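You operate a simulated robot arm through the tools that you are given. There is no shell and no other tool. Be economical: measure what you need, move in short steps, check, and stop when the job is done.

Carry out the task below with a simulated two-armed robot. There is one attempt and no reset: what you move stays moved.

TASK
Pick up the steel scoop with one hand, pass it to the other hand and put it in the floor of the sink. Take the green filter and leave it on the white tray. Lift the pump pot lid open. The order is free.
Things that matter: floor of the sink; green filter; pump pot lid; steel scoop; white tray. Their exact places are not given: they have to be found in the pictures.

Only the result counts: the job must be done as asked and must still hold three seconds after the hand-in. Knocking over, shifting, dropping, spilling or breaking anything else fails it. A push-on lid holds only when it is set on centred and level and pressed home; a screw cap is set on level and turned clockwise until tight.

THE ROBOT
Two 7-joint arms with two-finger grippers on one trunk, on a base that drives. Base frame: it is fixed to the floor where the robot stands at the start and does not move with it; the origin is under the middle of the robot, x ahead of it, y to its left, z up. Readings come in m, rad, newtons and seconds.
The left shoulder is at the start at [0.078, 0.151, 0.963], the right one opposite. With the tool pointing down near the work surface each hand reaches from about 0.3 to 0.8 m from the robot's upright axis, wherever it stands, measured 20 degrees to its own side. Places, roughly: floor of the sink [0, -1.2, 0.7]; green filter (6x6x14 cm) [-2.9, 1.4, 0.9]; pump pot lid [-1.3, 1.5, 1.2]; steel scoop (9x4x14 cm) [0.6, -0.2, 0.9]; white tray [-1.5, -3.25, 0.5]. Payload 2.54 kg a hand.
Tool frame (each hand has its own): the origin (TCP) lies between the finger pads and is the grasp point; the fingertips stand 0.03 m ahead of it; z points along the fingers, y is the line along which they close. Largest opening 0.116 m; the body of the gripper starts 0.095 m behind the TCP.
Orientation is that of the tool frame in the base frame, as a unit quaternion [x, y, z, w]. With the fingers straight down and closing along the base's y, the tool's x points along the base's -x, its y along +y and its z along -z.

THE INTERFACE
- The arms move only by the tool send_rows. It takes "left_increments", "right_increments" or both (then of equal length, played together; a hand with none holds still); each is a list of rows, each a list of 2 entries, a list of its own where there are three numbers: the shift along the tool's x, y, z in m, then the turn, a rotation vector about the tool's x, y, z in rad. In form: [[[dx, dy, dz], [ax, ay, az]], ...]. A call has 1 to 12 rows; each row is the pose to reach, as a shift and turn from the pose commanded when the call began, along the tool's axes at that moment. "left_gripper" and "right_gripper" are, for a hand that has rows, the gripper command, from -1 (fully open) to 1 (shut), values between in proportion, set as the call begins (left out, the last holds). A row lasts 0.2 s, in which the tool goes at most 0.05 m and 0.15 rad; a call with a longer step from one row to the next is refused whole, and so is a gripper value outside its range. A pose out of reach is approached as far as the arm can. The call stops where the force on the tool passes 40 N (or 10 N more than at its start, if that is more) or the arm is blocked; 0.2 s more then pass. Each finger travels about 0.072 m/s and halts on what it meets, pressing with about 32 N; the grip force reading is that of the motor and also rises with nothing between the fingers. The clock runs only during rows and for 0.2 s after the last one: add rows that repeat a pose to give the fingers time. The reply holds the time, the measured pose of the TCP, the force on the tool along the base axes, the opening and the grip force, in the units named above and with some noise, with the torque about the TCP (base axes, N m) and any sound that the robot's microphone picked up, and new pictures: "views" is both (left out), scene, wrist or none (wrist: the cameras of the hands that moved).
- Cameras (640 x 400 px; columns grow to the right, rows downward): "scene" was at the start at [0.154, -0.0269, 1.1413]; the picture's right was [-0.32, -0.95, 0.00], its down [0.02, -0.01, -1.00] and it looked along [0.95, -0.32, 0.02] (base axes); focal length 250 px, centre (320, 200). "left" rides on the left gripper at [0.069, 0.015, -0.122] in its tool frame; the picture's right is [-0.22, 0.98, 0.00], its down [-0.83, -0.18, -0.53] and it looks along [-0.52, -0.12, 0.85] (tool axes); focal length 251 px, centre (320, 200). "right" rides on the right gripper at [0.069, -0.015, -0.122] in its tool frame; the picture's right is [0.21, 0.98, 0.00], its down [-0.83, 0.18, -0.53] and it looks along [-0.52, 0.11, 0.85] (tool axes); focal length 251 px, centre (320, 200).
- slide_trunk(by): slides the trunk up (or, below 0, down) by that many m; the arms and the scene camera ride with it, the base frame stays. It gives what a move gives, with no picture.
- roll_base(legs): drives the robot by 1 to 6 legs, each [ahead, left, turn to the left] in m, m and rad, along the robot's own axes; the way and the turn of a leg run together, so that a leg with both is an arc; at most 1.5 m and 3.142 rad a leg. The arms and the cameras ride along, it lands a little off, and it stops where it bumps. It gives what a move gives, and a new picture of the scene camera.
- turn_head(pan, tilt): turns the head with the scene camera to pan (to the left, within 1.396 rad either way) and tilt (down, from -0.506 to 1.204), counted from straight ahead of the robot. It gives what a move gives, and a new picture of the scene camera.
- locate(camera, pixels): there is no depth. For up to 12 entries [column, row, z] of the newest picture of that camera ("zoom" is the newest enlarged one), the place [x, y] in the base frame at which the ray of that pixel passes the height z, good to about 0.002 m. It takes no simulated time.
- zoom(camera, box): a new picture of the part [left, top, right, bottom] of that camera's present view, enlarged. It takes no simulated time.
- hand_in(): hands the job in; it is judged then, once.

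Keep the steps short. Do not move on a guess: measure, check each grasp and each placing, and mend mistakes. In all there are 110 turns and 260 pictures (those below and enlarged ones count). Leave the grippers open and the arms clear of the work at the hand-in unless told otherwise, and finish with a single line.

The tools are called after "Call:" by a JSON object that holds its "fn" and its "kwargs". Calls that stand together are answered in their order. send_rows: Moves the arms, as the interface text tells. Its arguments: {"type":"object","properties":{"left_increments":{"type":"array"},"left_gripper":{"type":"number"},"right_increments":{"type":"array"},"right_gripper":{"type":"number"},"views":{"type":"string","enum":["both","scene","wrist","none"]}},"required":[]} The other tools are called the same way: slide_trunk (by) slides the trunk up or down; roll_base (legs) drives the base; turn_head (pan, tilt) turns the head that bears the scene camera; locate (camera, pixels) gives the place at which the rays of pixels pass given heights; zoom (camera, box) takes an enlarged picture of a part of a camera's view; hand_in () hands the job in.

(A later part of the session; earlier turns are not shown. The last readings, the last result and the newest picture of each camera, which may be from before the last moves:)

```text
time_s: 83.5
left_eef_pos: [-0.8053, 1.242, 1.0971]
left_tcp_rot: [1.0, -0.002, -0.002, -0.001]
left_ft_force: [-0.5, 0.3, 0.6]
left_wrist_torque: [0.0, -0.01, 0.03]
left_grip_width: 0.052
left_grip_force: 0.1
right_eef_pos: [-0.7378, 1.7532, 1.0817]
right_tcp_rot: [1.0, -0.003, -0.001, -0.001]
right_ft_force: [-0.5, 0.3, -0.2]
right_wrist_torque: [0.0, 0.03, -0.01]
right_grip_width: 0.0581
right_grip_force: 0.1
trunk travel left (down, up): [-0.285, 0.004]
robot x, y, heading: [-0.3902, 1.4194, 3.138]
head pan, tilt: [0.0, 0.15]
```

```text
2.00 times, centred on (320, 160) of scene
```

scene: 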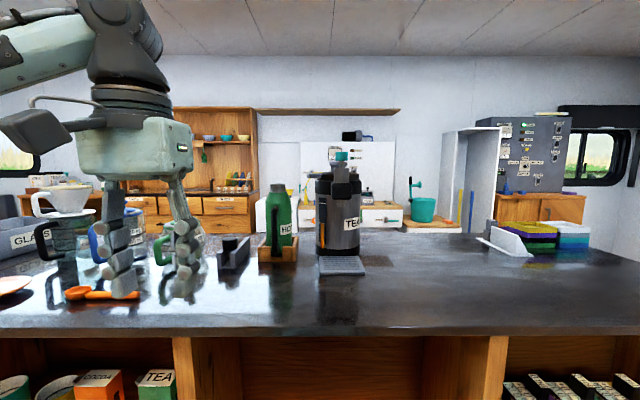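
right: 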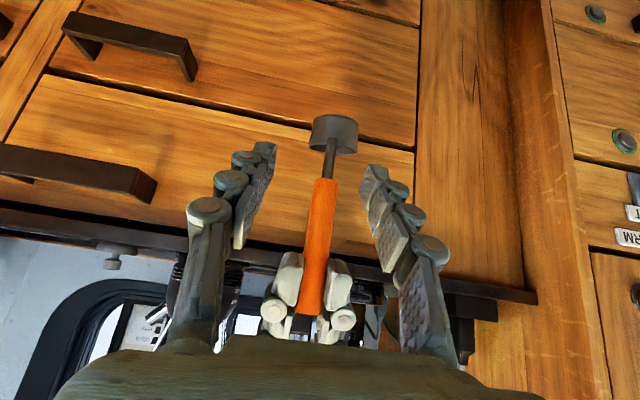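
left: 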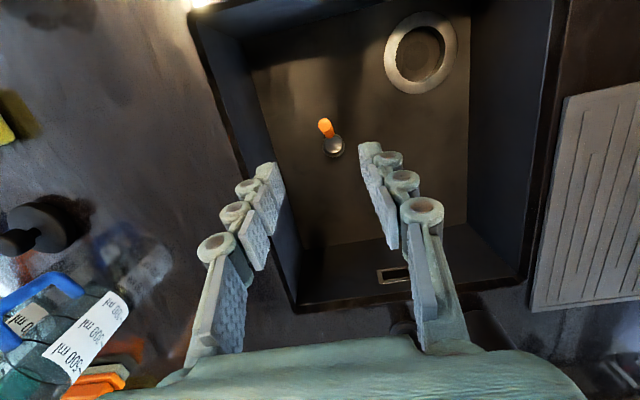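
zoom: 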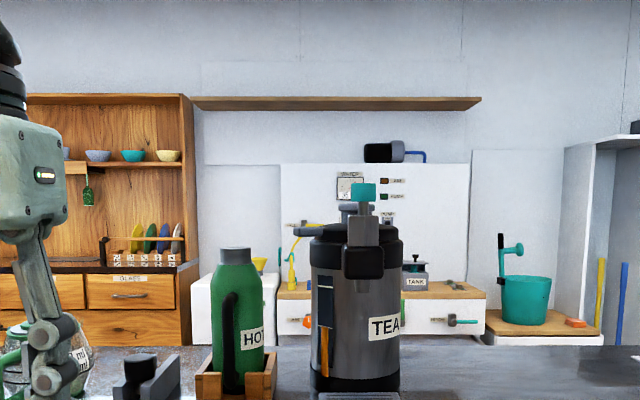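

Call:
{"fn": "zoom", "kwargs": {"camera": "scene", "box": [295, 140, 375, 190]}}

Call:
{"fn": "zoom", "kwargs": {"camera": "left", "box": [0, 0, 640, 400]}}

Call:
{"fn": "zoom", "kwargs": {"camera": "right", "box": [0, 0, 640, 400]}}

```text
8.00 times, centred on (335, 165) of scene
```

zoom: 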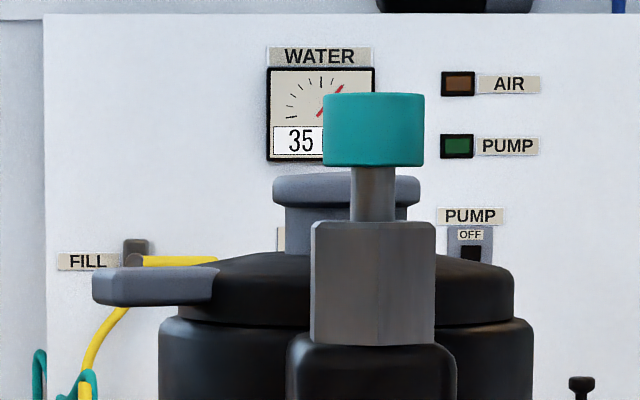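

```text
1.00 times, centred on (320, 200) of left (not enlarged: the box is as wide or as high as the picture)
```

zoom: 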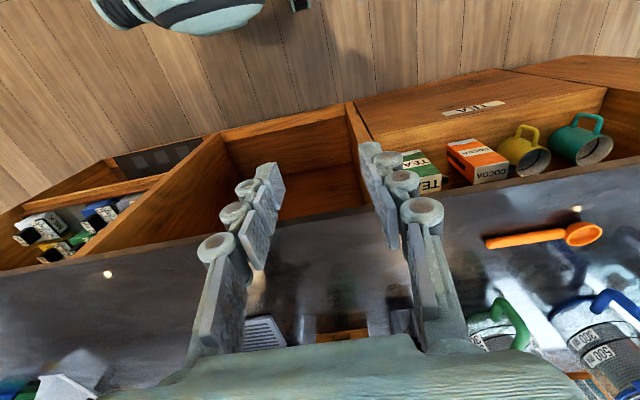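

```text
1.00 times, centred on (320, 200) of right (not enlarged: the box is as wide or as high as the picture)
```

zoom: 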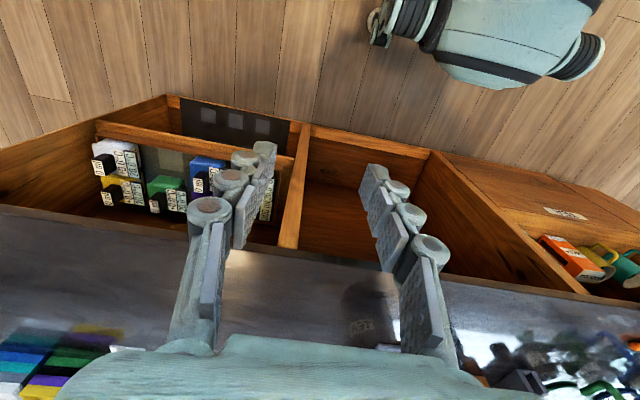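

The lid is a black disc with a grey tab on its −y side (hinge presumably on +y), spout toward me. I'll use the left hand. Go closer and to the right: strafe 0.15, ahead 0.17.

Call:
{"fn": "roll_base", "kwargs": {"legs": [[0, -0.15, 0], [0.17, 0, 0]]}}

Call:
{"fn": "turn_head", "kwargs": {"pan": 0.2, "tilt": 0.2}}

Call:
{"fn": "zoom", "kwargs": {"camera": "scene", "box": [260, 130, 380, 220]}}

```text
time_s: 86.6
left_eef_pos: [-0.9754, 1.3931, 1.0973]
left_tcp_rot: [1.0, -0.001, -0.001, -0.002]
left_ft_force: [-0.7, -0.1, -0.5]
left_wrist_torque: [-0.02, -0.04, -0.01]
left_grip_width: 0.0523
left_grip_force: 0.0
right_eef_pos: [-0.9093, 1.9046, 1.0811]
right_tcp_rot: [1.0, -0.003, 0.0, -0.001]
right_ft_force: [0.3, 0.5, -0.5]
right_wrist_torque: [0.0, -0.02, -0.04]
right_grip_width: 0.0577
right_grip_force: 0.0
trunk travel left (down, up): [-0.285, 0.004]
robot x, y, heading: [-0.5579, 1.5674, 3.138]
head pan, tilt: [0.0, 0.15]
```

scene: 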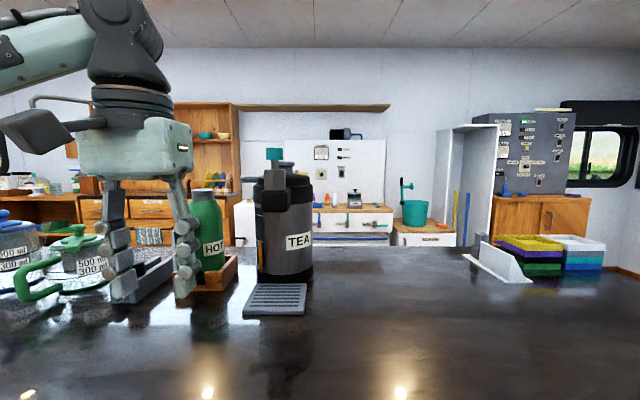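

```text
time_s: 87.3
left_eef_pos: [-0.9749, 1.3936, 1.0983]
left_tcp_rot: [1.0, 0.0, -0.002, -0.001]
left_ft_force: [0.5, -0.3, 0.9]
left_wrist_torque: [-0.01, 0.0, -0.01]
left_grip_width: 0.0524
left_grip_force: 0.1
right_eef_pos: [-0.9095, 1.9041, 1.0807]
right_tcp_rot: [1.0, -0.002, -0.001, -0.001]
right_ft_force: [-0.4, -1.1, -0.3]
right_wrist_torque: [-0.01, 0.0, 0.0]
right_grip_width: 0.0578
right_grip_force: 0.0
trunk travel left (down, up): [-0.285, 0.004]
robot x, y, heading: [-0.5638, 1.5685, 3.146]
head pan, tilt: [0.201, 0.201]
```

scene: 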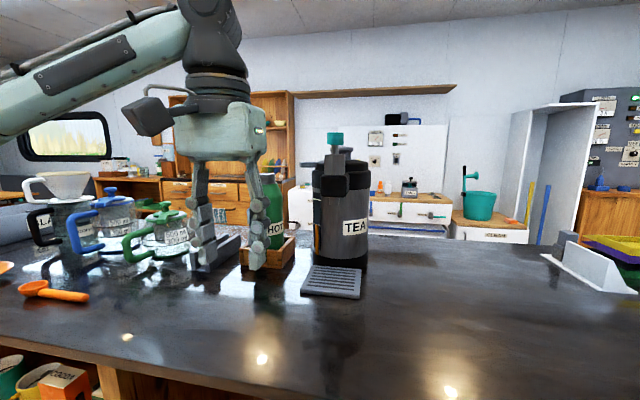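

```text
4.44 times, centred on (320, 175) of scene
```

zoom: 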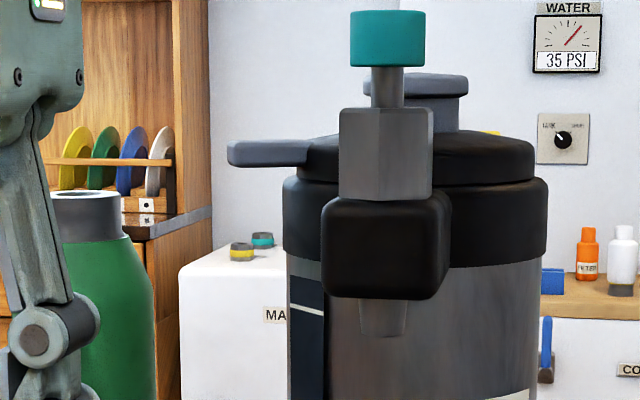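

Locate several pot features at plausible heights.

Call:
{"fn": "locate", "kwargs": {"camera": "scene", "pixels": [[299.3, 164.4, 1.18], [299.3, 164.4, 1.19], [299.3, 164.4, 1.2], [313, 262, 0.915], [366, 265, 0.915], [340, 272, 0.915], [340, 298, 0.915], [270, 180, 1.15], [262, 174, 1.17]]}}

```text
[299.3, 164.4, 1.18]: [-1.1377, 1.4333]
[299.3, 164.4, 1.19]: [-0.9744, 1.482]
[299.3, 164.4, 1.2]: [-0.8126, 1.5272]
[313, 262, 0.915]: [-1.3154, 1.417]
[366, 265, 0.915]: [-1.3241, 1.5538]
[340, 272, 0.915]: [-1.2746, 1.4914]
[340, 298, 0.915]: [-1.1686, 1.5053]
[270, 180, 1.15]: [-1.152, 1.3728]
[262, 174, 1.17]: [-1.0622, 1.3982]
```

Pot centre ≈(−1.343,1.487), r≈0.068; tab tip ≈ y 1.376, z≈1.169 (±0.008); bottle top ≈1.145 at y≈1.285. Plan: left hand horizontal (fingers toward −x), closing vertical, lower finger hooked under the tab, then an upward arc. First raise and pitch the left hand forward.

Call:
{"fn": "send_rows", "kwargs": {"left_increments": [[[0.0, 0, -0.02], [0, -0.14, 0]], [[0.01, 0, -0.04], [0, -0.28, 0]], [[0.02, 0, -0.06], [0, -0.42, 0]], [[0.03, 0, -0.08], [0, -0.56, 0]], [[0.03, 0, -0.1], [0, -0.7, 0]], [[0.03, 0, -0.12], [0, -0.84, 0]], [[0.03, 0, -0.12], [0, -0.98, 0]], [[0.03, 0, -0.12], [0, -1.12, 0]], [[0.03, 0, -0.12], [0, -1.26, 0]], [[0.03, 0, -0.12], [0, -1.4, 0]], [[0.03, 0, -0.12], [0, -1.54, 0]], [[0.03, 0, -0.12], [0, -1.57, 0]]], "left_gripper": -0.5, "views": "wrist"}}

```text
time_s: 89.9
left_eef_pos: [-0.9724, 1.3968, 1.2843]
left_tcp_rot: [0.71, 0.019, -0.704, -0.005]
left_ft_force: [0.4, 1.1, 0.2]
left_wrist_torque: [0.02, -0.02, -0.02]
left_grip_width: 0.0869
left_grip_force: 0.1
left hand out of reach, approached as far as the arm can: row 10, 11, 12
right_eef_pos: [-0.9084, 1.9045, 1.0812]
right_tcp_rot: [1.0, -0.002, -0.001, -0.001]
right_ft_force: [0.6, 0.1, -0.3]
right_wrist_torque: [0.02, 0.01, -0.02]
right_grip_width: 0.058
right_grip_force: 0.1
trunk travel left (down, up): [-0.285, 0.004]
robot x, y, heading: [-0.5635, 1.5668, 3.138]
head pan, tilt: [0.201, 0.201]
```

left: 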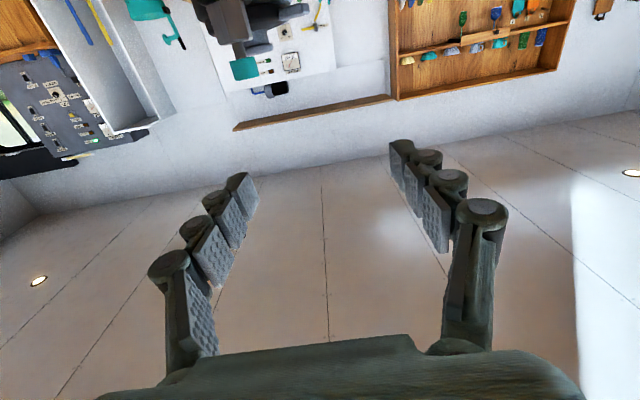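

Horizontal now. Roll 90° so the fingers close vertically, while moving to the pre-position x≈−1.1, z≈1.21.

Call:
{"fn": "send_rows", "kwargs": {"left_increments": [[[0, 0, 0.01], [0, 0, 0.14]], [[0.0, 0, 0.02], [0, 0, 0.28]], [[0.01, 0, 0.03], [0, 0, 0.42]], [[0.02, 0, 0.04], [0, 0, 0.56]], [[0.03, 0, 0.05], [0, 0, 0.7]], [[0.04, 0.0, 0.06], [0, 0, 0.84]], [[0.05, 0.0, 0.07], [0, 0, 0.98]], [[0.06, 0.01, 0.08], [0, 0, 1.12]], [[0.07, 0.013, 0.09], [0, 0, 1.26]], [[0.07, 0.013, 0.1], [0, 0, 1.4]], [[0.07, 0.013, 0.11], [0, 0, 1.54]], [[0.07, 0.013, 0.11], [0, 0, 1.57]]], "left_gripper": -0.2}}

```text
time_s: 92.5
left_eef_pos: [-1.0774, 1.393, 1.2094]
left_tcp_rot: [-0.499, 0.5, 0.501, -0.5]
left_ft_force: [0.2, 0.3, 0.1]
left_wrist_torque: [-0.03, -0.01, 0.03]
left_grip_width: 0.0697
left_grip_force: 0.2
left hand out of reach, approached as far as the arm can: row 6, 7, 8, 9
right_eef_pos: [-0.9099, 1.9042, 1.0803]
right_tcp_rot: [1.0, -0.002, -0.001, 0.0]
right_ft_force: [0.6, 0.5, -0.9]
right_wrist_torque: [0.01, 0.04, 0.02]
right_grip_width: 0.0579
right_grip_force: 0.0
trunk travel left (down, up): [-0.285, 0.004]
robot x, y, heading: [-0.5606, 1.568, 3.134]
head pan, tilt: [0.201, 0.201]
```

scene: 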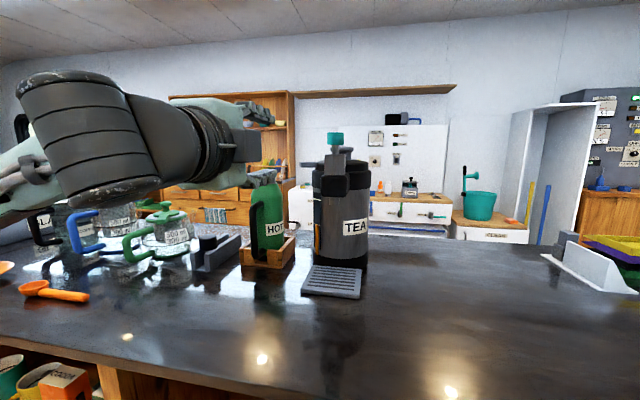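
left: 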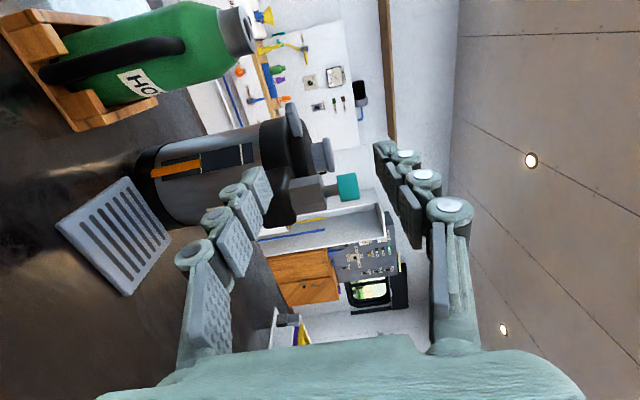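

Good pose. In this camera image up is to the right; the tab shows near (293,120). Zoom.

Call:
{"fn": "zoom", "kwargs": {"camera": "left", "box": [230, 80, 370, 220]}}

```text
2.86 times, centred on (300, 150) of left
```

zoom: 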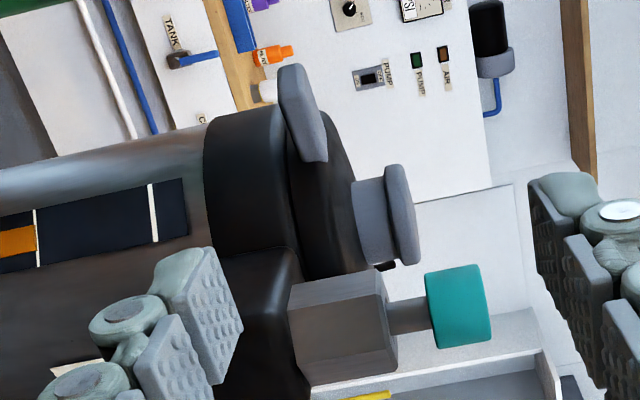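

Triangulated with both cameras: tab tip ≈(−1.30,1.384), z 1.163–1.178, collar edge y≈1.408, top z≈1.153. Lower finger must go under at y≈1.388 with pad at z≈1.155: TCP z 1.19 with 0.07 opening. Approach in part first.

Call:
{"fn": "send_rows", "kwargs": {"left_increments": [[[0.005, -0.01, 0.04], [0, 0, 0]], [[0.005, -0.019, 0.08], [0, 0, 0]], [[0.005, -0.019, 0.12], [0, 0, 0]], [[0.005, -0.019, 0.15], [0, 0, 0]], [[0.005, -0.019, 0.15], [0, 0, 0]]]}}

Call:
{"fn": "zoom", "kwargs": {"camera": "left", "box": [180, 40, 420, 240]}}

```text
time_s: 93.7
left_eef_pos: [-1.2286, 1.3866, 1.1905]
left_tcp_rot: [-0.5, 0.499, 0.501, -0.499]
left_ft_force: [0.0, -0.8, -0.5]
left_wrist_torque: [0.01, -0.01, -0.01]
left_grip_width: 0.0694
left_grip_force: 0.1
right_eef_pos: [-0.909, 1.9049, 1.0814]
right_tcp_rot: [1.0, -0.004, -0.001, 0.0]
right_ft_force: [-0.6, -0.5, -0.1]
right_wrist_torque: [0.02, 0.0, 0.0]
right_grip_width: 0.0581
right_grip_force: 0.0
trunk travel left (down, up): [-0.285, 0.004]
robot x, y, heading: [-0.5583, 1.5686, 3.138]
head pan, tilt: [0.201, 0.201]
```

scene: 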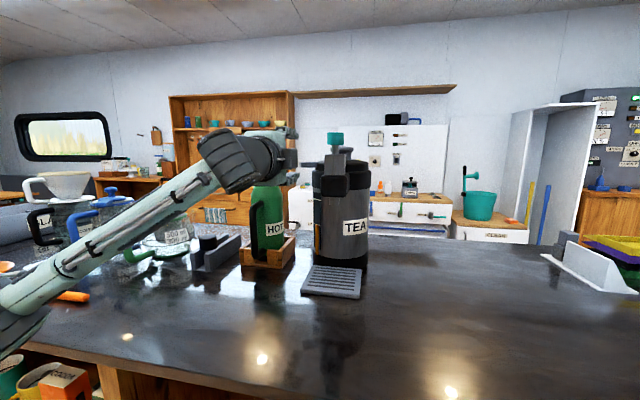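
left: 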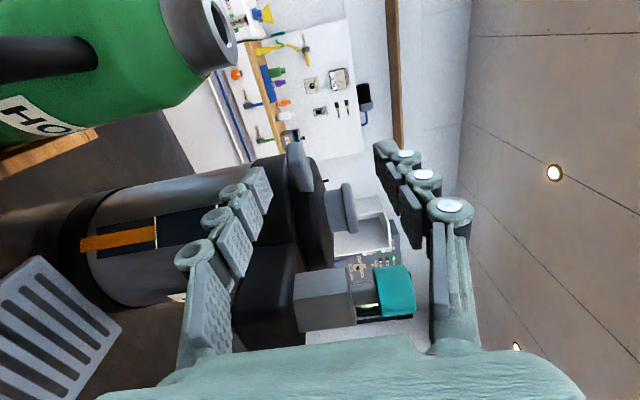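

```text
2.00 times, centred on (300, 140) of left
```

zoom: 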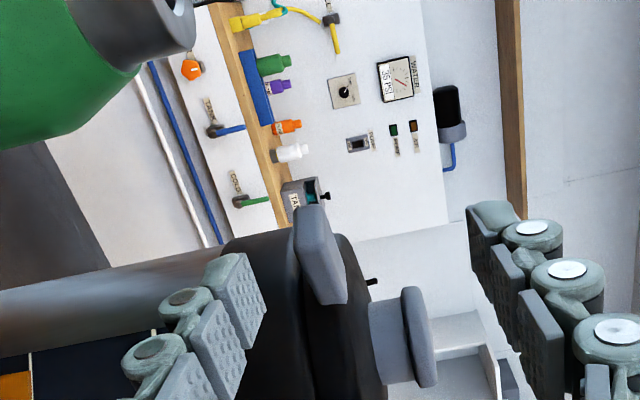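

Consistent: tab underside z≈1.164, tip y≈1.383. Advance the last 10 cm.

Call:
{"fn": "send_rows", "kwargs": {"left_increments": [[[0, 0, 0.03], [0, 0, 0]], [[0, 0, 0.06], [0, 0, 0]], [[0, 0, 0.085], [0, 0, 0]], [[0, 0, 0.105], [0, 0, 0]], [[0, 0, 0.105], [0, 0, 0]]], "views": "wrist"}}

Call:
{"fn": "zoom", "kwargs": {"camera": "left", "box": [180, 100, 420, 300]}}

Call:
{"fn": "zoom", "kwargs": {"camera": "scene", "box": [240, 110, 380, 210]}}

```text
time_s: 94.9
left_eef_pos: [-1.3337, 1.3897, 1.1909]
left_tcp_rot: [-0.499, 0.499, 0.502, -0.5]
left_ft_force: [0.3, 0.4, 0.7]
left_wrist_torque: [0.0, -0.02, -0.01]
left_grip_width: 0.0697
left_grip_force: 0.2
right_eef_pos: [-0.9088, 1.9038, 1.081]
right_tcp_rot: [1.0, -0.002, -0.001, 0.001]
right_ft_force: [0.4, -0.2, 0.0]
right_wrist_torque: [0.0, -0.02, 0.04]
right_grip_width: 0.0577
right_grip_force: 0.1
trunk travel left (down, up): [-0.285, 0.004]
robot x, y, heading: [-0.5606, 1.5665, 3.137]
head pan, tilt: [0.201, 0.201]
```

left: 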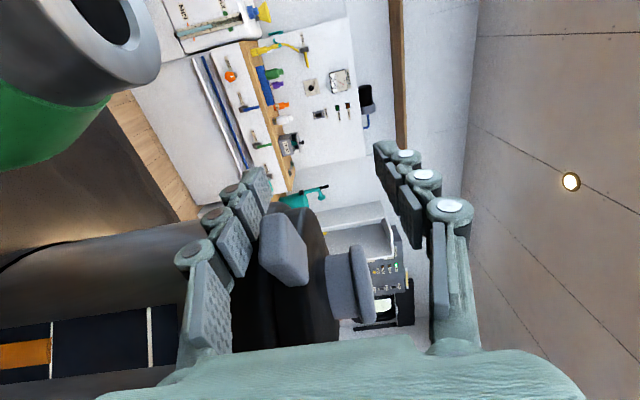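

```text
2.00 times, centred on (300, 200) of left
```

zoom: 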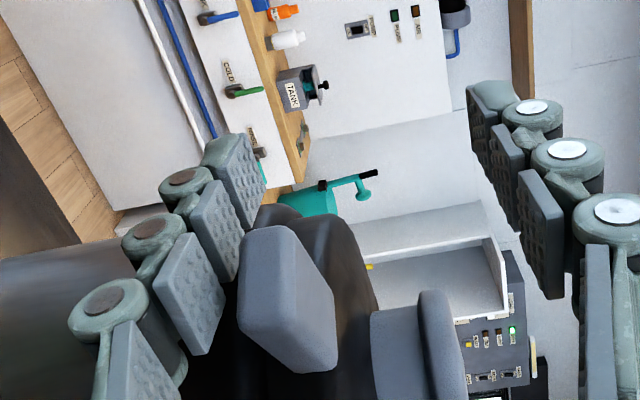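

```text
4.00 times, centred on (310, 160) of scene
```

zoom: 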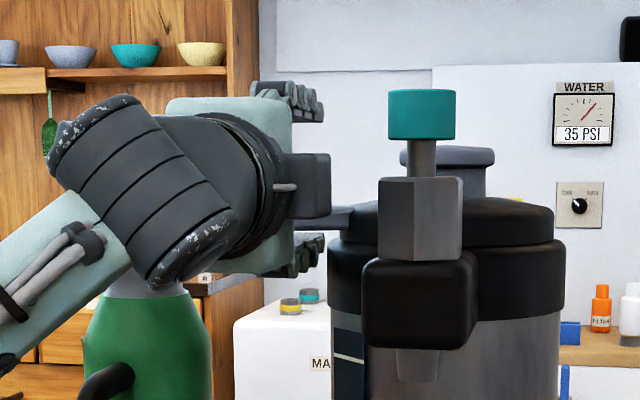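

Lower finger lies under the tab, upper above it, no contact yet. Start the upward arc (hinge assumed at y≈1.555) to about 30°, watching force.

Call:
{"fn": "send_rows", "kwargs": {"left_increments": [[[0, 0.006, 0], [0, 0, 0]], [[0, 0.012, 0], [0, 0, 0]], [[0, 0.02, 0], [0, 0, 0]], [[-0.001, 0.03, 0], [0, 0, 0.08]], [[-0.003, 0.04, 0], [0, 0, 0.15]], [[-0.006, 0.052, 0], [0, 0, 0.22]], [[-0.01, 0.064, 0], [0, 0, 0.3]], [[-0.015, 0.077, 0], [0, 0, 0.38]], [[-0.022, 0.09, 0], [0, 0, 0.45]]]}}

Call:
{"fn": "zoom", "kwargs": {"camera": "scene", "box": [240, 90, 380, 190]}}

```text
time_s: 96.9
left_eef_pos: [-1.3402, 1.4041, 1.2704]
left_tcp_rot: [-0.38, 0.601, 0.373, -0.596]
left_ft_force: [-19.1, -8.8, -17.8]
left_wrist_torque: [0.01, 0.64, -0.27]
left_grip_width: 0.0767
left_grip_force: 5.3
right_eef_pos: [-0.9124, 1.9014, 1.0799]
right_tcp_rot: [1.0, -0.003, 0.002, -0.001]
right_ft_force: [-0.6, 0.2, -0.4]
right_wrist_torque: [-0.01, 0.03, 0.03]
right_grip_width: 0.0581
right_grip_force: 0.0
trunk travel left (down, up): [-0.285, 0.004]
robot x, y, heading: [-0.5627, 1.5708, 3.14]
head pan, tilt: [0.201, 0.201]
```

scene: 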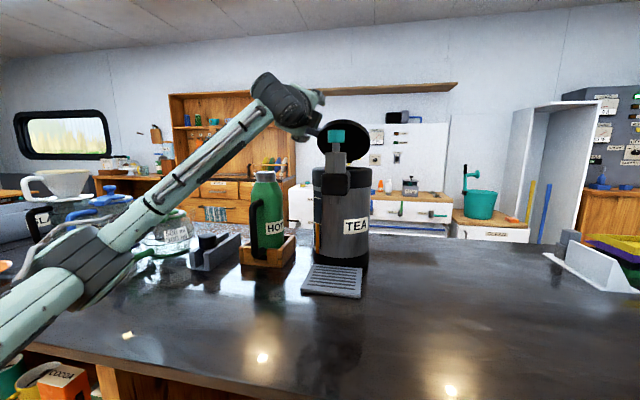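
left: 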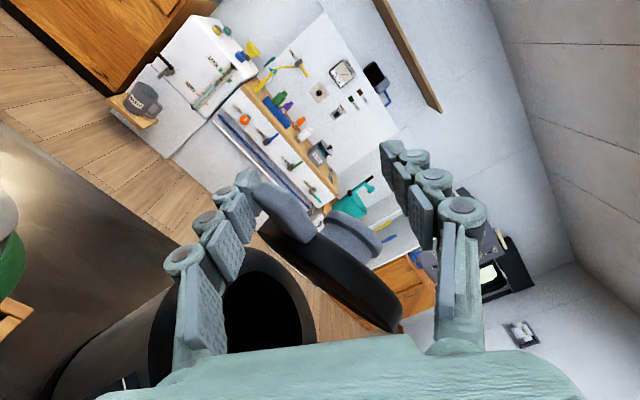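

```text
4.00 times, centred on (310, 140) of scene
```

zoom: 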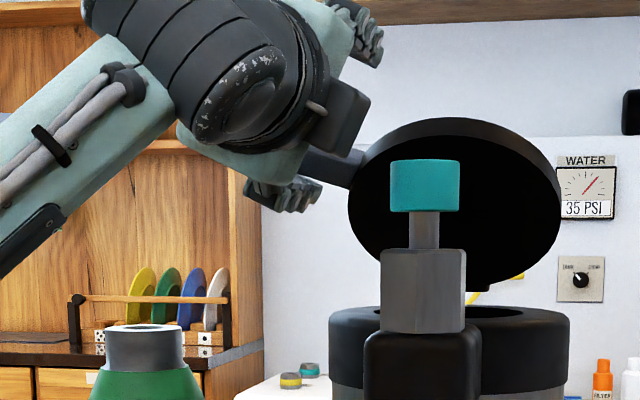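

The lid is opening, but the hinge is evidently at the back (the disc's underside faces me), with force toward −x on the finger. Continue by moving up and ahead (−x).

Call:
{"fn": "send_rows", "kwargs": {"left_increments": [[[0.003, 0.005, 0.006], [0, 0, 0]], [[0.006, 0.011, 0.012], [0, 0, 0]], [[0.009, 0.016, 0.02], [0, 0, 0]], [[0.011, 0.02, 0.03], [0, 0, 0]]], "views": "wrist"}}

Call:
{"fn": "zoom", "kwargs": {"camera": "scene", "box": [240, 80, 380, 180]}}

```text
time_s: 97.9
left_eef_pos: [-1.3667, 1.406, 1.2973]
left_tcp_rot: [-0.378, 0.6, 0.377, -0.596]
left_ft_force: [-8.8, -10.3, -20.5]
left_wrist_torque: [0.19, 0.16, -0.33]
left_grip_width: 0.0814
left_grip_force: 8.8
right_eef_pos: [-0.9114, 1.9032, 1.0815]
right_tcp_rot: [1.0, -0.003, 0.002, -0.001]
right_ft_force: [0.3, 0.4, -0.4]
right_wrist_torque: [0.02, 0.02, -0.01]
right_grip_width: 0.0581
right_grip_force: 0.1
trunk travel left (down, up): [-0.285, 0.004]
robot x, y, heading: [-0.5642, 1.5714, 3.138]
head pan, tilt: [0.201, 0.201]
```

left: 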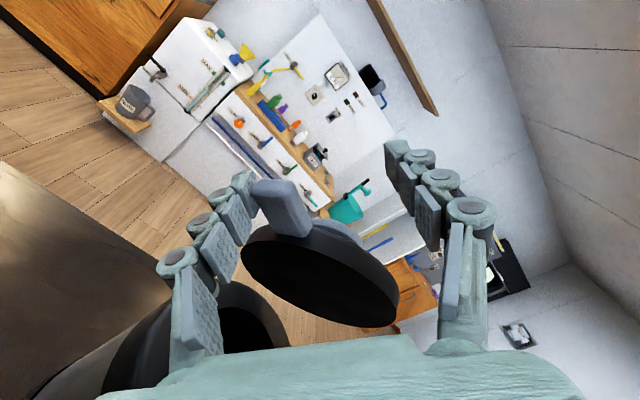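

```text
4.00 times, centred on (310, 130) of scene
```

zoom: 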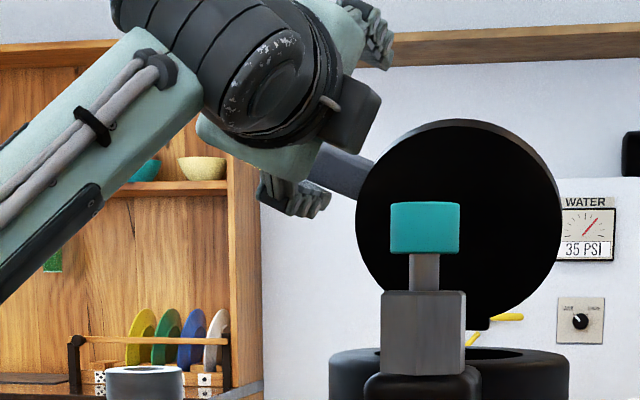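

The lid is near vertical. Push a little further ahead.

Call:
{"fn": "send_rows", "kwargs": {"left_increments": [[[0.001, 0.003, 0.01], [0, 0, 0]], [[0.002, 0.005, 0.02], [0, 0, 0]], [[0.002, 0.005, 0.03], [0, 0, 0]]], "views": "wrist"}}

Call:
{"fn": "zoom", "kwargs": {"camera": "scene", "box": [240, 80, 380, 180]}}

```text
time_s: 98.7
left_eef_pos: [-1.3961, 1.406, 1.3058]
left_tcp_rot: [0.378, -0.598, -0.377, 0.598]
left_ft_force: [-1.6, -10.2, -14.3]
left_wrist_torque: [-0.12, -0.12, -0.13]
left_grip_width: 0.0811
left_grip_force: 9.1
right_eef_pos: [-0.9115, 1.9025, 1.0814]
right_tcp_rot: [1.0, -0.003, 0.001, -0.001]
right_ft_force: [0.0, 1.0, -0.5]
right_wrist_torque: [-0.01, -0.02, 0.01]
right_grip_width: 0.0581
right_grip_force: 0.1
trunk travel left (down, up): [-0.285, 0.004]
robot x, y, heading: [-0.5606, 1.5721, 3.137]
head pan, tilt: [0.201, 0.201]
```

left: 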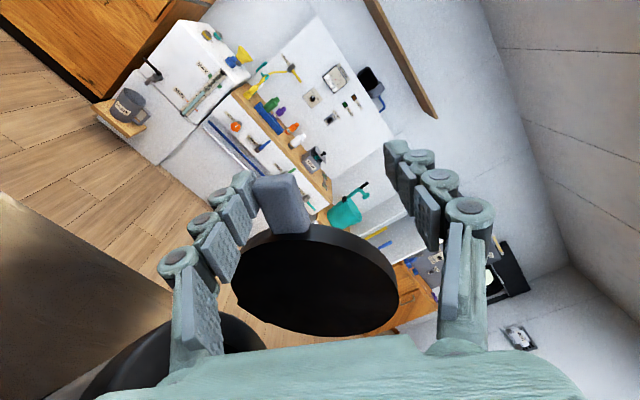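

```text
4.00 times, centred on (310, 130) of scene
```

zoom: 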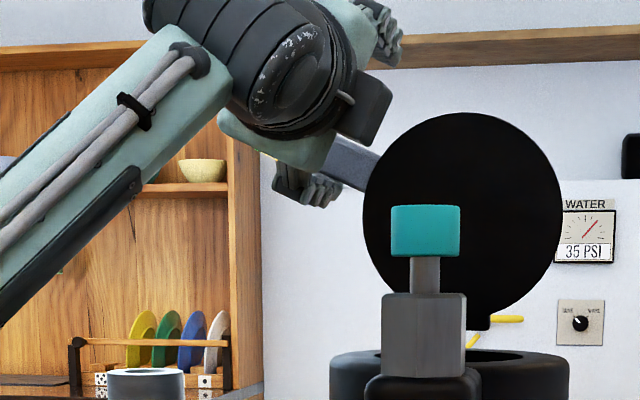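

Lid is upright. Relieve the sideways pressure by backing the lower finger off the tab (tool −y 2 cm) and see whether the lid stays.

Call:
{"fn": "send_rows", "kwargs": {"left_increments": [[[0, -0.008, 0], [0, 0, 0]], [[0, -0.016, 0], [0, 0, 0]], [[0, -0.022, 0], [0, 0, 0]], [[0, -0.022, 0], [0, 0, 0]]], "views": "wrist"}}

Call:
{"fn": "zoom", "kwargs": {"camera": "scene", "box": [240, 80, 380, 180]}}

```text
time_s: 99.7
left_eef_pos: [-1.3925, 1.4016, 1.2893]
left_tcp_rot: [0.374, -0.598, -0.379, 0.599]
left_ft_force: [0.7, 0.6, -0.8]
left_wrist_torque: [-0.01, -0.02, -0.02]
left_grip_width: 0.0695
left_grip_force: 0.1
right_eef_pos: [-0.9093, 1.9044, 1.0816]
right_tcp_rot: [1.0, -0.002, -0.001, 0.0]
right_ft_force: [0.1, 0.4, -0.1]
right_wrist_torque: [0.01, 0.02, 0.0]
right_grip_width: 0.0577
right_grip_force: 0.1
trunk travel left (down, up): [-0.285, 0.004]
robot x, y, heading: [-0.5615, 1.5714, 3.14]
head pan, tilt: [0.201, 0.201]
```

left: 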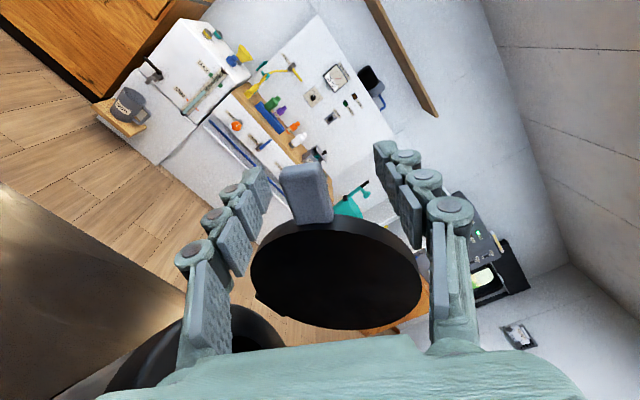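

```text
4.00 times, centred on (310, 130) of scene
```

zoom: 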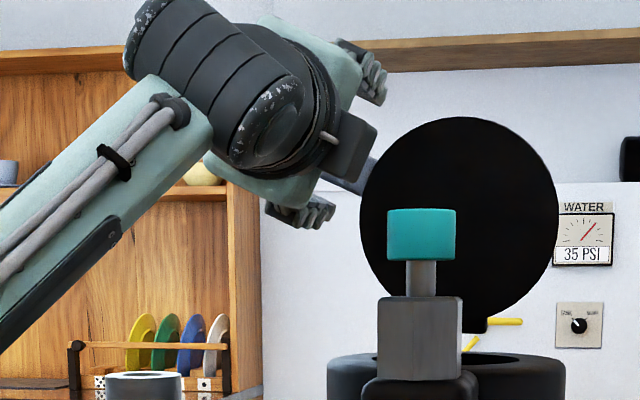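

The lid holds by itself with zero force. To be well open I'll give it a small extra push: retract, close fingers, then touch the underside gently.

Call:
{"fn": "send_rows", "kwargs": {"left_increments": [[[0, 0, -0.03], [0, 0, 0]], [[0, 0, -0.06], [0, 0, 0]], [[0, 0, -0.09], [0, 0, 0]]], "views": "none"}}

Call:
{"fn": "send_rows", "kwargs": {"left_increments": [[[0, 0, 0], [0, 0, 0]], [[0, 0, 0], [0, 0, 0]], [[-0.02, 0, 0], [0, 0, 0]], [[-0.045, 0, 0], [0, 0, 0]], [[-0.045, 0, 0], [0, 0, 0]]], "left_gripper": 1, "views": "both"}}

Call:
{"fn": "zoom", "kwargs": {"camera": "scene", "box": [240, 80, 380, 180]}}

```text
time_s: 100.5
left_eef_pos: [-1.3007, 1.401, 1.2888]
left_tcp_rot: [0.376, -0.598, -0.378, 0.599]
left_ft_force: [0.6, 0.1, -0.1]
left_wrist_torque: [0.03, 0.03, -0.02]
left_grip_width: 0.0697
left_grip_force: 0.0
right_eef_pos: [-0.9087, 1.9045, 1.0816]
right_tcp_rot: [1.0, -0.002, -0.001, 0.001]
right_ft_force: [0.6, 0.3, -0.1]
right_wrist_torque: [0.03, 0.04, -0.02]
right_grip_width: 0.0577
right_grip_force: 0.1
trunk travel left (down, up): [-0.285, 0.004]
robot x, y, heading: [-0.5606, 1.5714, 3.137]
head pan, tilt: [0.201, 0.201]
```

```text
time_s: 101.7
left_eef_pos: [-1.3019, 1.4414, 1.2688]
left_tcp_rot: [0.375, -0.598, -0.378, 0.599]
left_ft_force: [0.1, 0.8, 0.7]
left_wrist_torque: [-0.03, 0.01, 0.0]
left_grip_width: 0.0001
left_grip_force: 28.8
right_eef_pos: [-0.908, 1.9036, 1.0811]
right_tcp_rot: [1.0, -0.002, -0.001, 0.0]
right_ft_force: [0.1, -1.1, -0.1]
right_wrist_torque: [0.0, -0.01, 0.0]
right_grip_width: 0.0581
right_grip_force: 0.2
trunk travel left (down, up): [-0.285, 0.004]
robot x, y, heading: [-0.5612, 1.5676, 3.138]
head pan, tilt: [0.201, 0.201]
```

scene: 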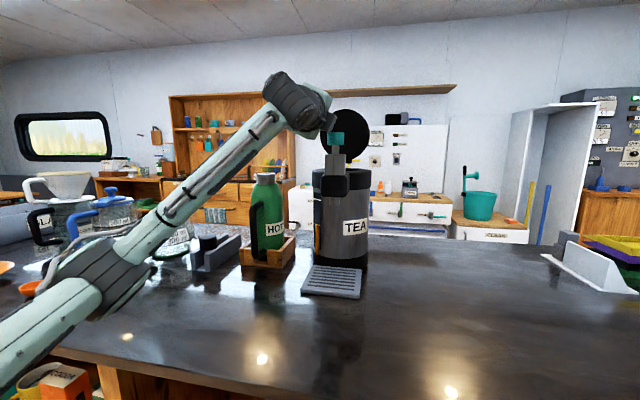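
left: 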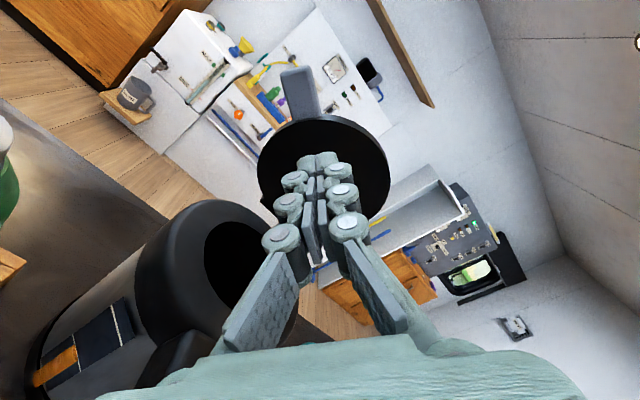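

```text
4.00 times, centred on (310, 130) of scene
```

zoom: 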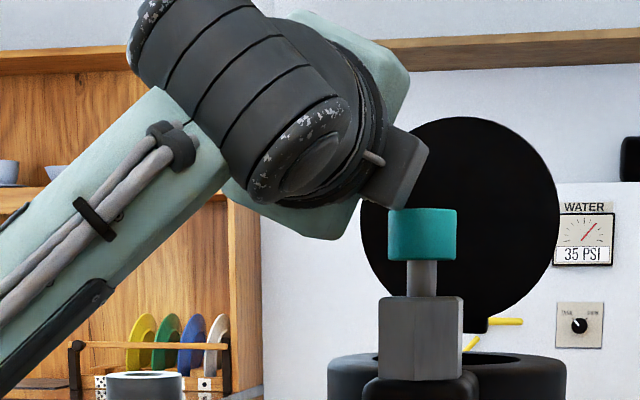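

The wrist box is just above the teal tap top; raise 2.5 cm first, then push gently ahead.

Call:
{"fn": "send_rows", "kwargs": {"left_increments": [[[0.012, 0.022, 0], [0, 0, 0]], [[0.0, 0.029, 0.02], [0, 0, 0]], [[0.0, 0.029, 0.04], [0, 0, 0]], [[0.0, 0.029, 0.06], [0, 0, 0]], [[0.0, 0.029, 0.07], [0, 0, 0]], [[0.0, 0.029, 0.08], [0, 0, 0]], [[0.0, 0.029, 0.088], [0, 0, 0]]], "views": "wrist"}}

Call:
{"fn": "zoom", "kwargs": {"camera": "scene", "box": [240, 80, 380, 180]}}

```text
time_s: 103.3
left_eef_pos: [-1.3893, 1.4539, 1.2942]
left_tcp_rot: [0.374, -0.599, -0.378, 0.599]
left_ft_force: [-0.4, 0.3, -1.1]
left_wrist_torque: [-0.01, 0.02, 0.03]
left_grip_width: 0.0
left_grip_force: 28.9
right_eef_pos: [-0.9084, 1.9049, 1.0817]
right_tcp_rot: [1.0, -0.003, -0.002, 0.0]
right_ft_force: [1.0, -0.4, 0.9]
right_wrist_torque: [-0.01, -0.03, -0.02]
right_grip_width: 0.0578
right_grip_force: 0.1
trunk travel left (down, up): [-0.285, 0.004]
robot x, y, heading: [-0.5606, 1.5685, 3.133]
head pan, tilt: [0.201, 0.201]
```

left: 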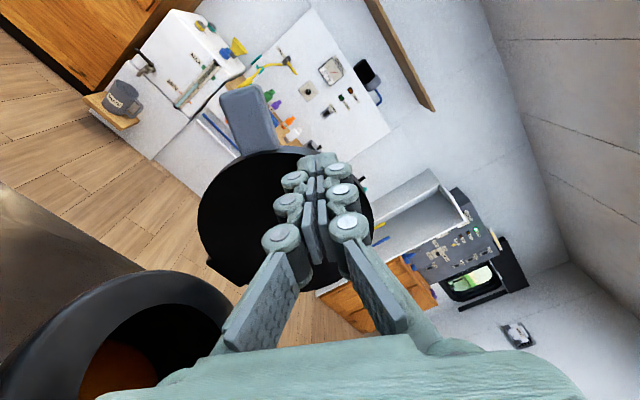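

```text
4.00 times, centred on (310, 130) of scene
```

zoom: 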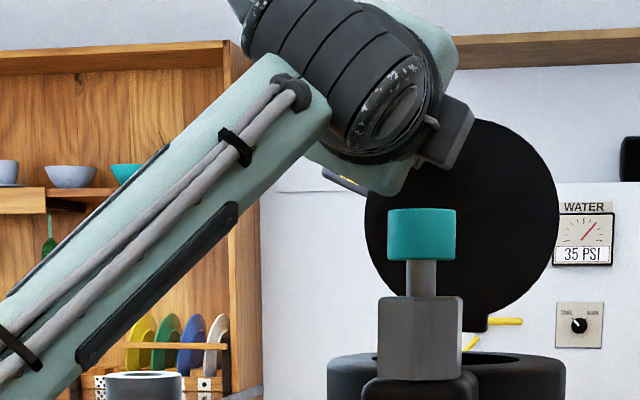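

The fingertips reached x≈−1.42 without touching the lid, so it is past vertical — well open. Retreat the left hand straight back.

Call:
{"fn": "send_rows", "kwargs": {"left_increments": [[[0, 0.005, -0.04], [0, 0, 0]], [[0, 0.01, -0.08], [0, 0, 0]], [[0, 0.01, -0.12], [0, 0, 0]], [[0, 0.01, -0.16], [0, 0, 0]], [[0, 0.01, -0.2], [0, 0, 0]]], "left_gripper": 0, "views": "none"}}

Call:
{"fn": "roll_base", "kwargs": {"legs": [[-0.3, 0, 0]]}}

Call:
{"fn": "zoom", "kwargs": {"camera": "scene", "box": [240, 100, 400, 250]}}

```text
time_s: 104.5
left_eef_pos: [-1.1882, 1.4581, 1.3039]
left_tcp_rot: [0.376, -0.598, -0.377, 0.599]
left_ft_force: [0.2, 0.0, -0.4]
left_wrist_torque: [0.0, 0.02, -0.01]
left_grip_width: 0.058
left_grip_force: 0.1
right_eef_pos: [-0.9092, 1.9033, 1.0825]
right_tcp_rot: [1.0, -0.002, -0.002, 0.0]
right_ft_force: [0.1, 0.2, -1.0]
right_wrist_torque: [-0.03, 0.02, 0.0]
right_grip_width: 0.0578
right_grip_force: 0.1
trunk travel left (down, up): [-0.285, 0.004]
robot x, y, heading: [-0.5616, 1.5705, 3.143]
head pan, tilt: [0.201, 0.201]
```

```text
time_s: 106.6
left_eef_pos: [-0.8954, 1.4555, 1.303]
left_tcp_rot: [0.377, -0.597, -0.376, 0.6]
left_ft_force: [0.1, 0.4, 0.8]
left_wrist_torque: [-0.03, 0.01, 0.02]
left_grip_width: 0.058
left_grip_force: 0.0
right_eef_pos: [-0.6174, 1.903, 1.0821]
right_tcp_rot: [1.0, 0.001, 0.0, -0.001]
right_ft_force: [0.0, 0.7, 0.2]
right_wrist_torque: [-0.01, 0.05, 0.02]
right_grip_width: 0.0581
right_grip_force: 0.0
trunk travel left (down, up): [-0.285, 0.004]
robot x, y, heading: [-0.2671, 1.5689, -3.138]
head pan, tilt: [0.201, 0.201]
```

scene: 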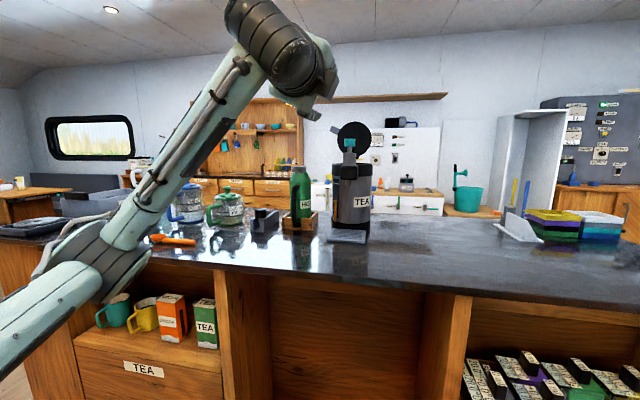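

```text
2.67 times, centred on (320, 175) of scene
```

zoom: 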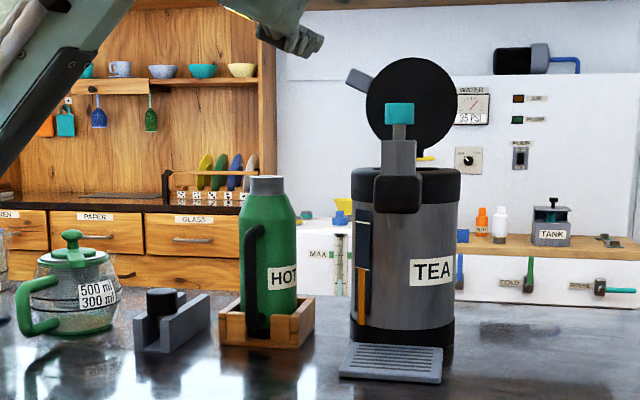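

Lid clearly open and holding. Now restore the left hand to a compact pointing-down pose (roll back, then pitch) before driving.

Call:
{"fn": "send_rows", "kwargs": {"left_increments": [[[0, 0, 0], [0, 0, -0.148]], [[0, 0, 0], [0, 0, -0.296]], [[0, 0, 0], [0, 0, -0.444]], [[0, 0, 0], [0, 0, -0.592]], [[0, 0, 0], [0, 0, -0.74]], [[0, 0, 0], [0, 0, -0.888]], [[0, 0, 0], [0, 0, -1.036]], [[0, 0, 0], [0, 0, -1.184]], [[0, 0, 0], [0, 0, -1.332]], [[0, 0, 0], [0, 0, -1.48]], [[0, 0, 0], [0, 0, -1.628]], [[0, 0, 0], [0, 0, -1.776]]], "views": "none"}}

Call:
{"fn": "send_rows", "kwargs": {"left_increments": [[[0, 0, 0], [0, 0, -0.13]], [[0, 0, 0], [0, 0, -0.254]]], "views": "none"}}

Call:
{"fn": "send_rows", "kwargs": {"left_increments": [[[0, 0, 0], [0, 0.14, 0]], [[0, 0, 0], [0, 0.28, 0]], [[0, 0, 0], [0, 0.42, 0]], [[0.02, 0, -0.02], [0, 0.56, 0]], [[0.04, 0, -0.04], [0, 0.7, 0]], [[0.06, 0, -0.06], [0, 0.84, 0]], [[0.08, 0, -0.09], [0, 0.98, 0]], [[0.1, 0, -0.12], [0, 1.12, 0]], [[0.12, 0, -0.15], [0, 1.26, 0]], [[0.14, 0, -0.18], [0, 1.4, 0]], [[0.16, 0, -0.2], [0, 1.54, 0]], [[0.18, 0, -0.2], [0, 1.57, 0]]], "views": "scene"}}

```text
time_s: 109.2
left_eef_pos: [-0.8956, 1.4543, 1.3032]
left_tcp_rot: [-0.702, 0.083, 0.702, -0.087]
left_ft_force: [0.6, -0.4, -0.5]
left_wrist_torque: [0.0, 0.02, 0.0]
left_grip_width: 0.0582
left_grip_force: 0.0
right_eef_pos: [-0.6167, 1.9027, 1.0812]
right_tcp_rot: [1.0, 0.0, -0.001, 0.0]
right_ft_force: [0.1, 0.4, 0.4]
right_wrist_torque: [0.03, -0.01, 0.0]
right_grip_width: 0.0581
right_grip_force: 0.1
trunk travel left (down, up): [-0.285, 0.004]
robot x, y, heading: [-0.2628, 1.5712, -3.141]
head pan, tilt: [0.201, 0.201]
```

```text
time_s: 109.8
left_eef_pos: [-0.8959, 1.4563, 1.3031]
left_tcp_rot: [-0.707, -0.007, 0.708, 0.003]
left_ft_force: [-0.1, -0.4, 0.0]
left_wrist_torque: [0.01, 0.03, -0.01]
left_grip_width: 0.0581
left_grip_force: 0.1
right_eef_pos: [-0.618, 1.9033, 1.0803]
right_tcp_rot: [1.0, -0.001, -0.001, 0.0]
right_ft_force: [0.7, 0.1, 0.0]
right_wrist_torque: [0.01, 0.03, 0.02]
right_grip_width: 0.0579
right_grip_force: 0.1
trunk travel left (down, up): [-0.285, 0.004]
robot x, y, heading: [-0.269, 1.5707, -3.139]
head pan, tilt: [0.201, 0.201]
```

```text
time_s: 112.4
left_eef_pos: [-0.911, 1.4461, 1.3067]
left_tcp_rot: [0.978, 0.002, -0.208, -0.006]
left_ft_force: [0.5, -0.3, 0.2]
left_wrist_torque: [0.02, 0.01, 0.01]
left_grip_width: 0.0578
left_grip_force: 0.1
left hand out of reach, approached as far as the arm can: row 4, 5, 6, 7, 8, 9, 10, 11, 12
right_eef_pos: [-0.6178, 1.9029, 1.0825]
right_tcp_rot: [1.0, 0.0, -0.002, 0.001]
right_ft_force: [-0.6, -0.7, 0.4]
right_wrist_torque: [0.0, 0.03, -0.04]
right_grip_width: 0.0581
right_grip_force: 0.0
trunk travel left (down, up): [-0.285, 0.004]
robot x, y, heading: [-0.2668, 1.5691, -3.137]
head pan, tilt: [0.201, 0.201]
```

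scene: 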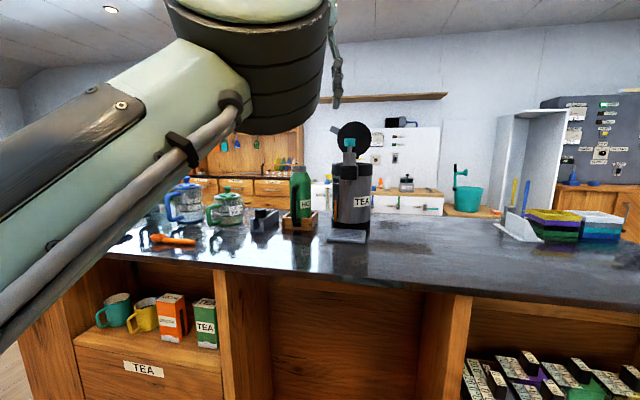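

Call:
{"fn": "send_rows", "kwargs": {"left_increments": [[[0.035, 0.005, 0.012], [0, 0.05, 0]], [[0.07, 0.01, 0.023], [0, 0.1, 0]], [[0.105, 0.015, 0.035], [0, 0.15, 0]], [[0.14, 0.02, 0.047], [0, 0.21, 0]], [[0.175, 0.025, 0.058], [0, 0.26, 0]], [[0.21, 0.03, 0.07], [0, 0.31, 0]], [[0.245, 0.035, 0.082], [0, 0.37, 0]], [[0.282, 0.04, 0.093], [0, 0.42, 0]]], "views": "none"}}

Call:
{"fn": "roll_base", "kwargs": {"legs": [[0, 1.45, 0], [0, 0.6, 0]]}}

Call:
{"fn": "turn_head", "kwargs": {"pan": 0.0, "tilt": 0.3}}

```text
time_s: 114.2
left_eef_pos: [-0.7158, 1.3139, 1.1474]
left_tcp_rot: [1.0, 0.001, 0.004, -0.007]
left_ft_force: [-0.2, 0.2, -0.7]
left_wrist_torque: [-0.01, -0.09, -0.02]
left_grip_width: 0.058
left_grip_force: 0.0
left hand out of reach, approached as far as the arm can: row 1, 2, 3, 4, 5, 6, 7, 8
right_eef_pos: [-0.6197, 1.9039, 1.0809]
right_tcp_rot: [1.0, 0.001, 0.001, -0.001]
right_ft_force: [-0.4, -0.9, -0.2]
right_wrist_torque: [-0.04, -0.11, 0.01]
right_grip_width: 0.0579
right_grip_force: 0.0
trunk travel left (down, up): [-0.285, 0.004]
robot x, y, heading: [-0.2697, 1.5729, -3.142]
head pan, tilt: [0.201, 0.201]
```

```text
time_s: 134.1
left_eef_pos: [-0.6821, -0.7417, 1.1481]
left_tcp_rot: [1.0, 0.007, 0.003, -0.008]
left_ft_force: [-0.6, -0.4, 0.5]
left_wrist_torque: [0.0, -0.01, -0.01]
left_grip_width: 0.0578
left_grip_force: 0.1
right_eef_pos: [-0.5937, -0.1503, 1.0822]
right_tcp_rot: [1.0, 0.007, 0.0, 0.0]
right_ft_force: [-0.2, -0.4, 0.1]
right_wrist_torque: [0.03, 0.04, 0.02]
right_grip_width: 0.0577
right_grip_force: 0.1
trunk travel left (down, up): [-0.285, 0.004]
robot x, y, heading: [-0.2442, -0.4779, -3.128]
head pan, tilt: [0.201, 0.201]
```

scene: 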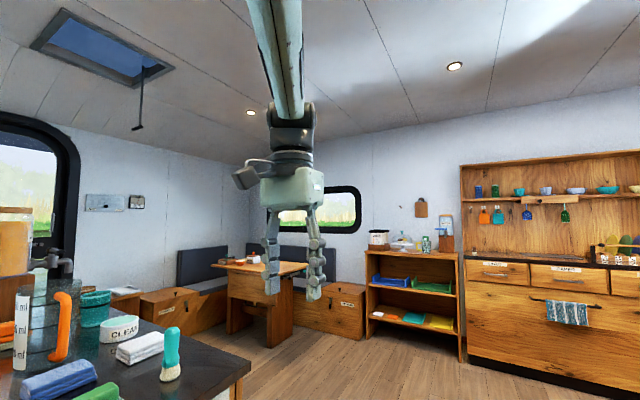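

```text
time_s: 134.8
left_eef_pos: [-0.6828, -0.7423, 1.1451]
left_tcp_rot: [1.0, 0.007, 0.005, -0.008]
left_ft_force: [-0.2, -0.6, -0.5]
left_wrist_torque: [0.02, -0.02, 0.01]
left_grip_width: 0.058
left_grip_force: 0.1
right_eef_pos: [-0.5937, -0.1509, 1.0826]
right_tcp_rot: [1.0, 0.006, -0.001, 0.0]
right_ft_force: [-0.5, 0.2, -0.2]
right_wrist_torque: [-0.04, 0.01, 0.02]
right_grip_width: 0.058
right_grip_force: 0.1
trunk travel left (down, up): [-0.285, 0.004]
robot x, y, heading: [-0.2404, -0.4791, -3.127]
head pan, tilt: [0.0, 0.3]
```

scene: 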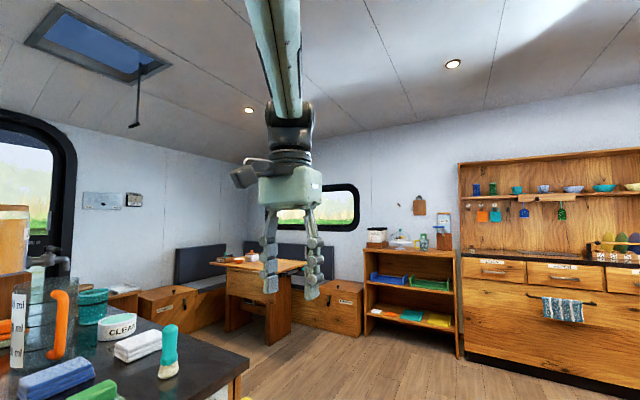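

The picture doesn't seem to match pan 0; check with locate where this view points.

Call:
{"fn": "locate", "kwargs": {"camera": "scene", "pixels": [[320, 380, 0], [640, 390, 0], [320, 300, 0.75], [240, 380, 0.918], [270, 260, 0.75], [310, 265, 0.75]]}}

Call:
{"fn": "turn_head", "kwargs": {"pan": -0.6, "tilt": 0.3}}

```text
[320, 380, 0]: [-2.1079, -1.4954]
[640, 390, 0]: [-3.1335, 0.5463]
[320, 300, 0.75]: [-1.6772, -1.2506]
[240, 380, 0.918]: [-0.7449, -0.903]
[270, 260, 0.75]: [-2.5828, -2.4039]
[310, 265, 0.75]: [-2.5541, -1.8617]
```

```text
time_s: 135.8
left_eef_pos: [-0.6829, -0.7415, 1.1463]
left_tcp_rot: [1.0, 0.007, 0.004, -0.008]
left_ft_force: [-0.1, -0.1, -1.0]
left_wrist_torque: [0.03, 0.0, 0.01]
left_grip_width: 0.0581
left_grip_force: 0.0
right_eef_pos: [-0.5935, -0.1503, 1.0805]
right_tcp_rot: [1.0, 0.006, -0.001, 0.001]
right_ft_force: [0.5, 0.0, -0.2]
right_wrist_torque: [-0.05, 0.0, 0.02]
right_grip_width: 0.058
right_grip_force: 0.0
trunk travel left (down, up): [-0.285, 0.004]
robot x, y, heading: [-0.238, -0.479, -3.126]
head pan, tilt: [-0.6, 0.3]
```

scene: 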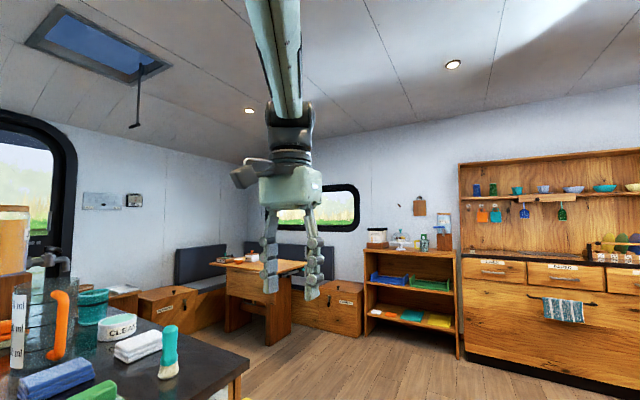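

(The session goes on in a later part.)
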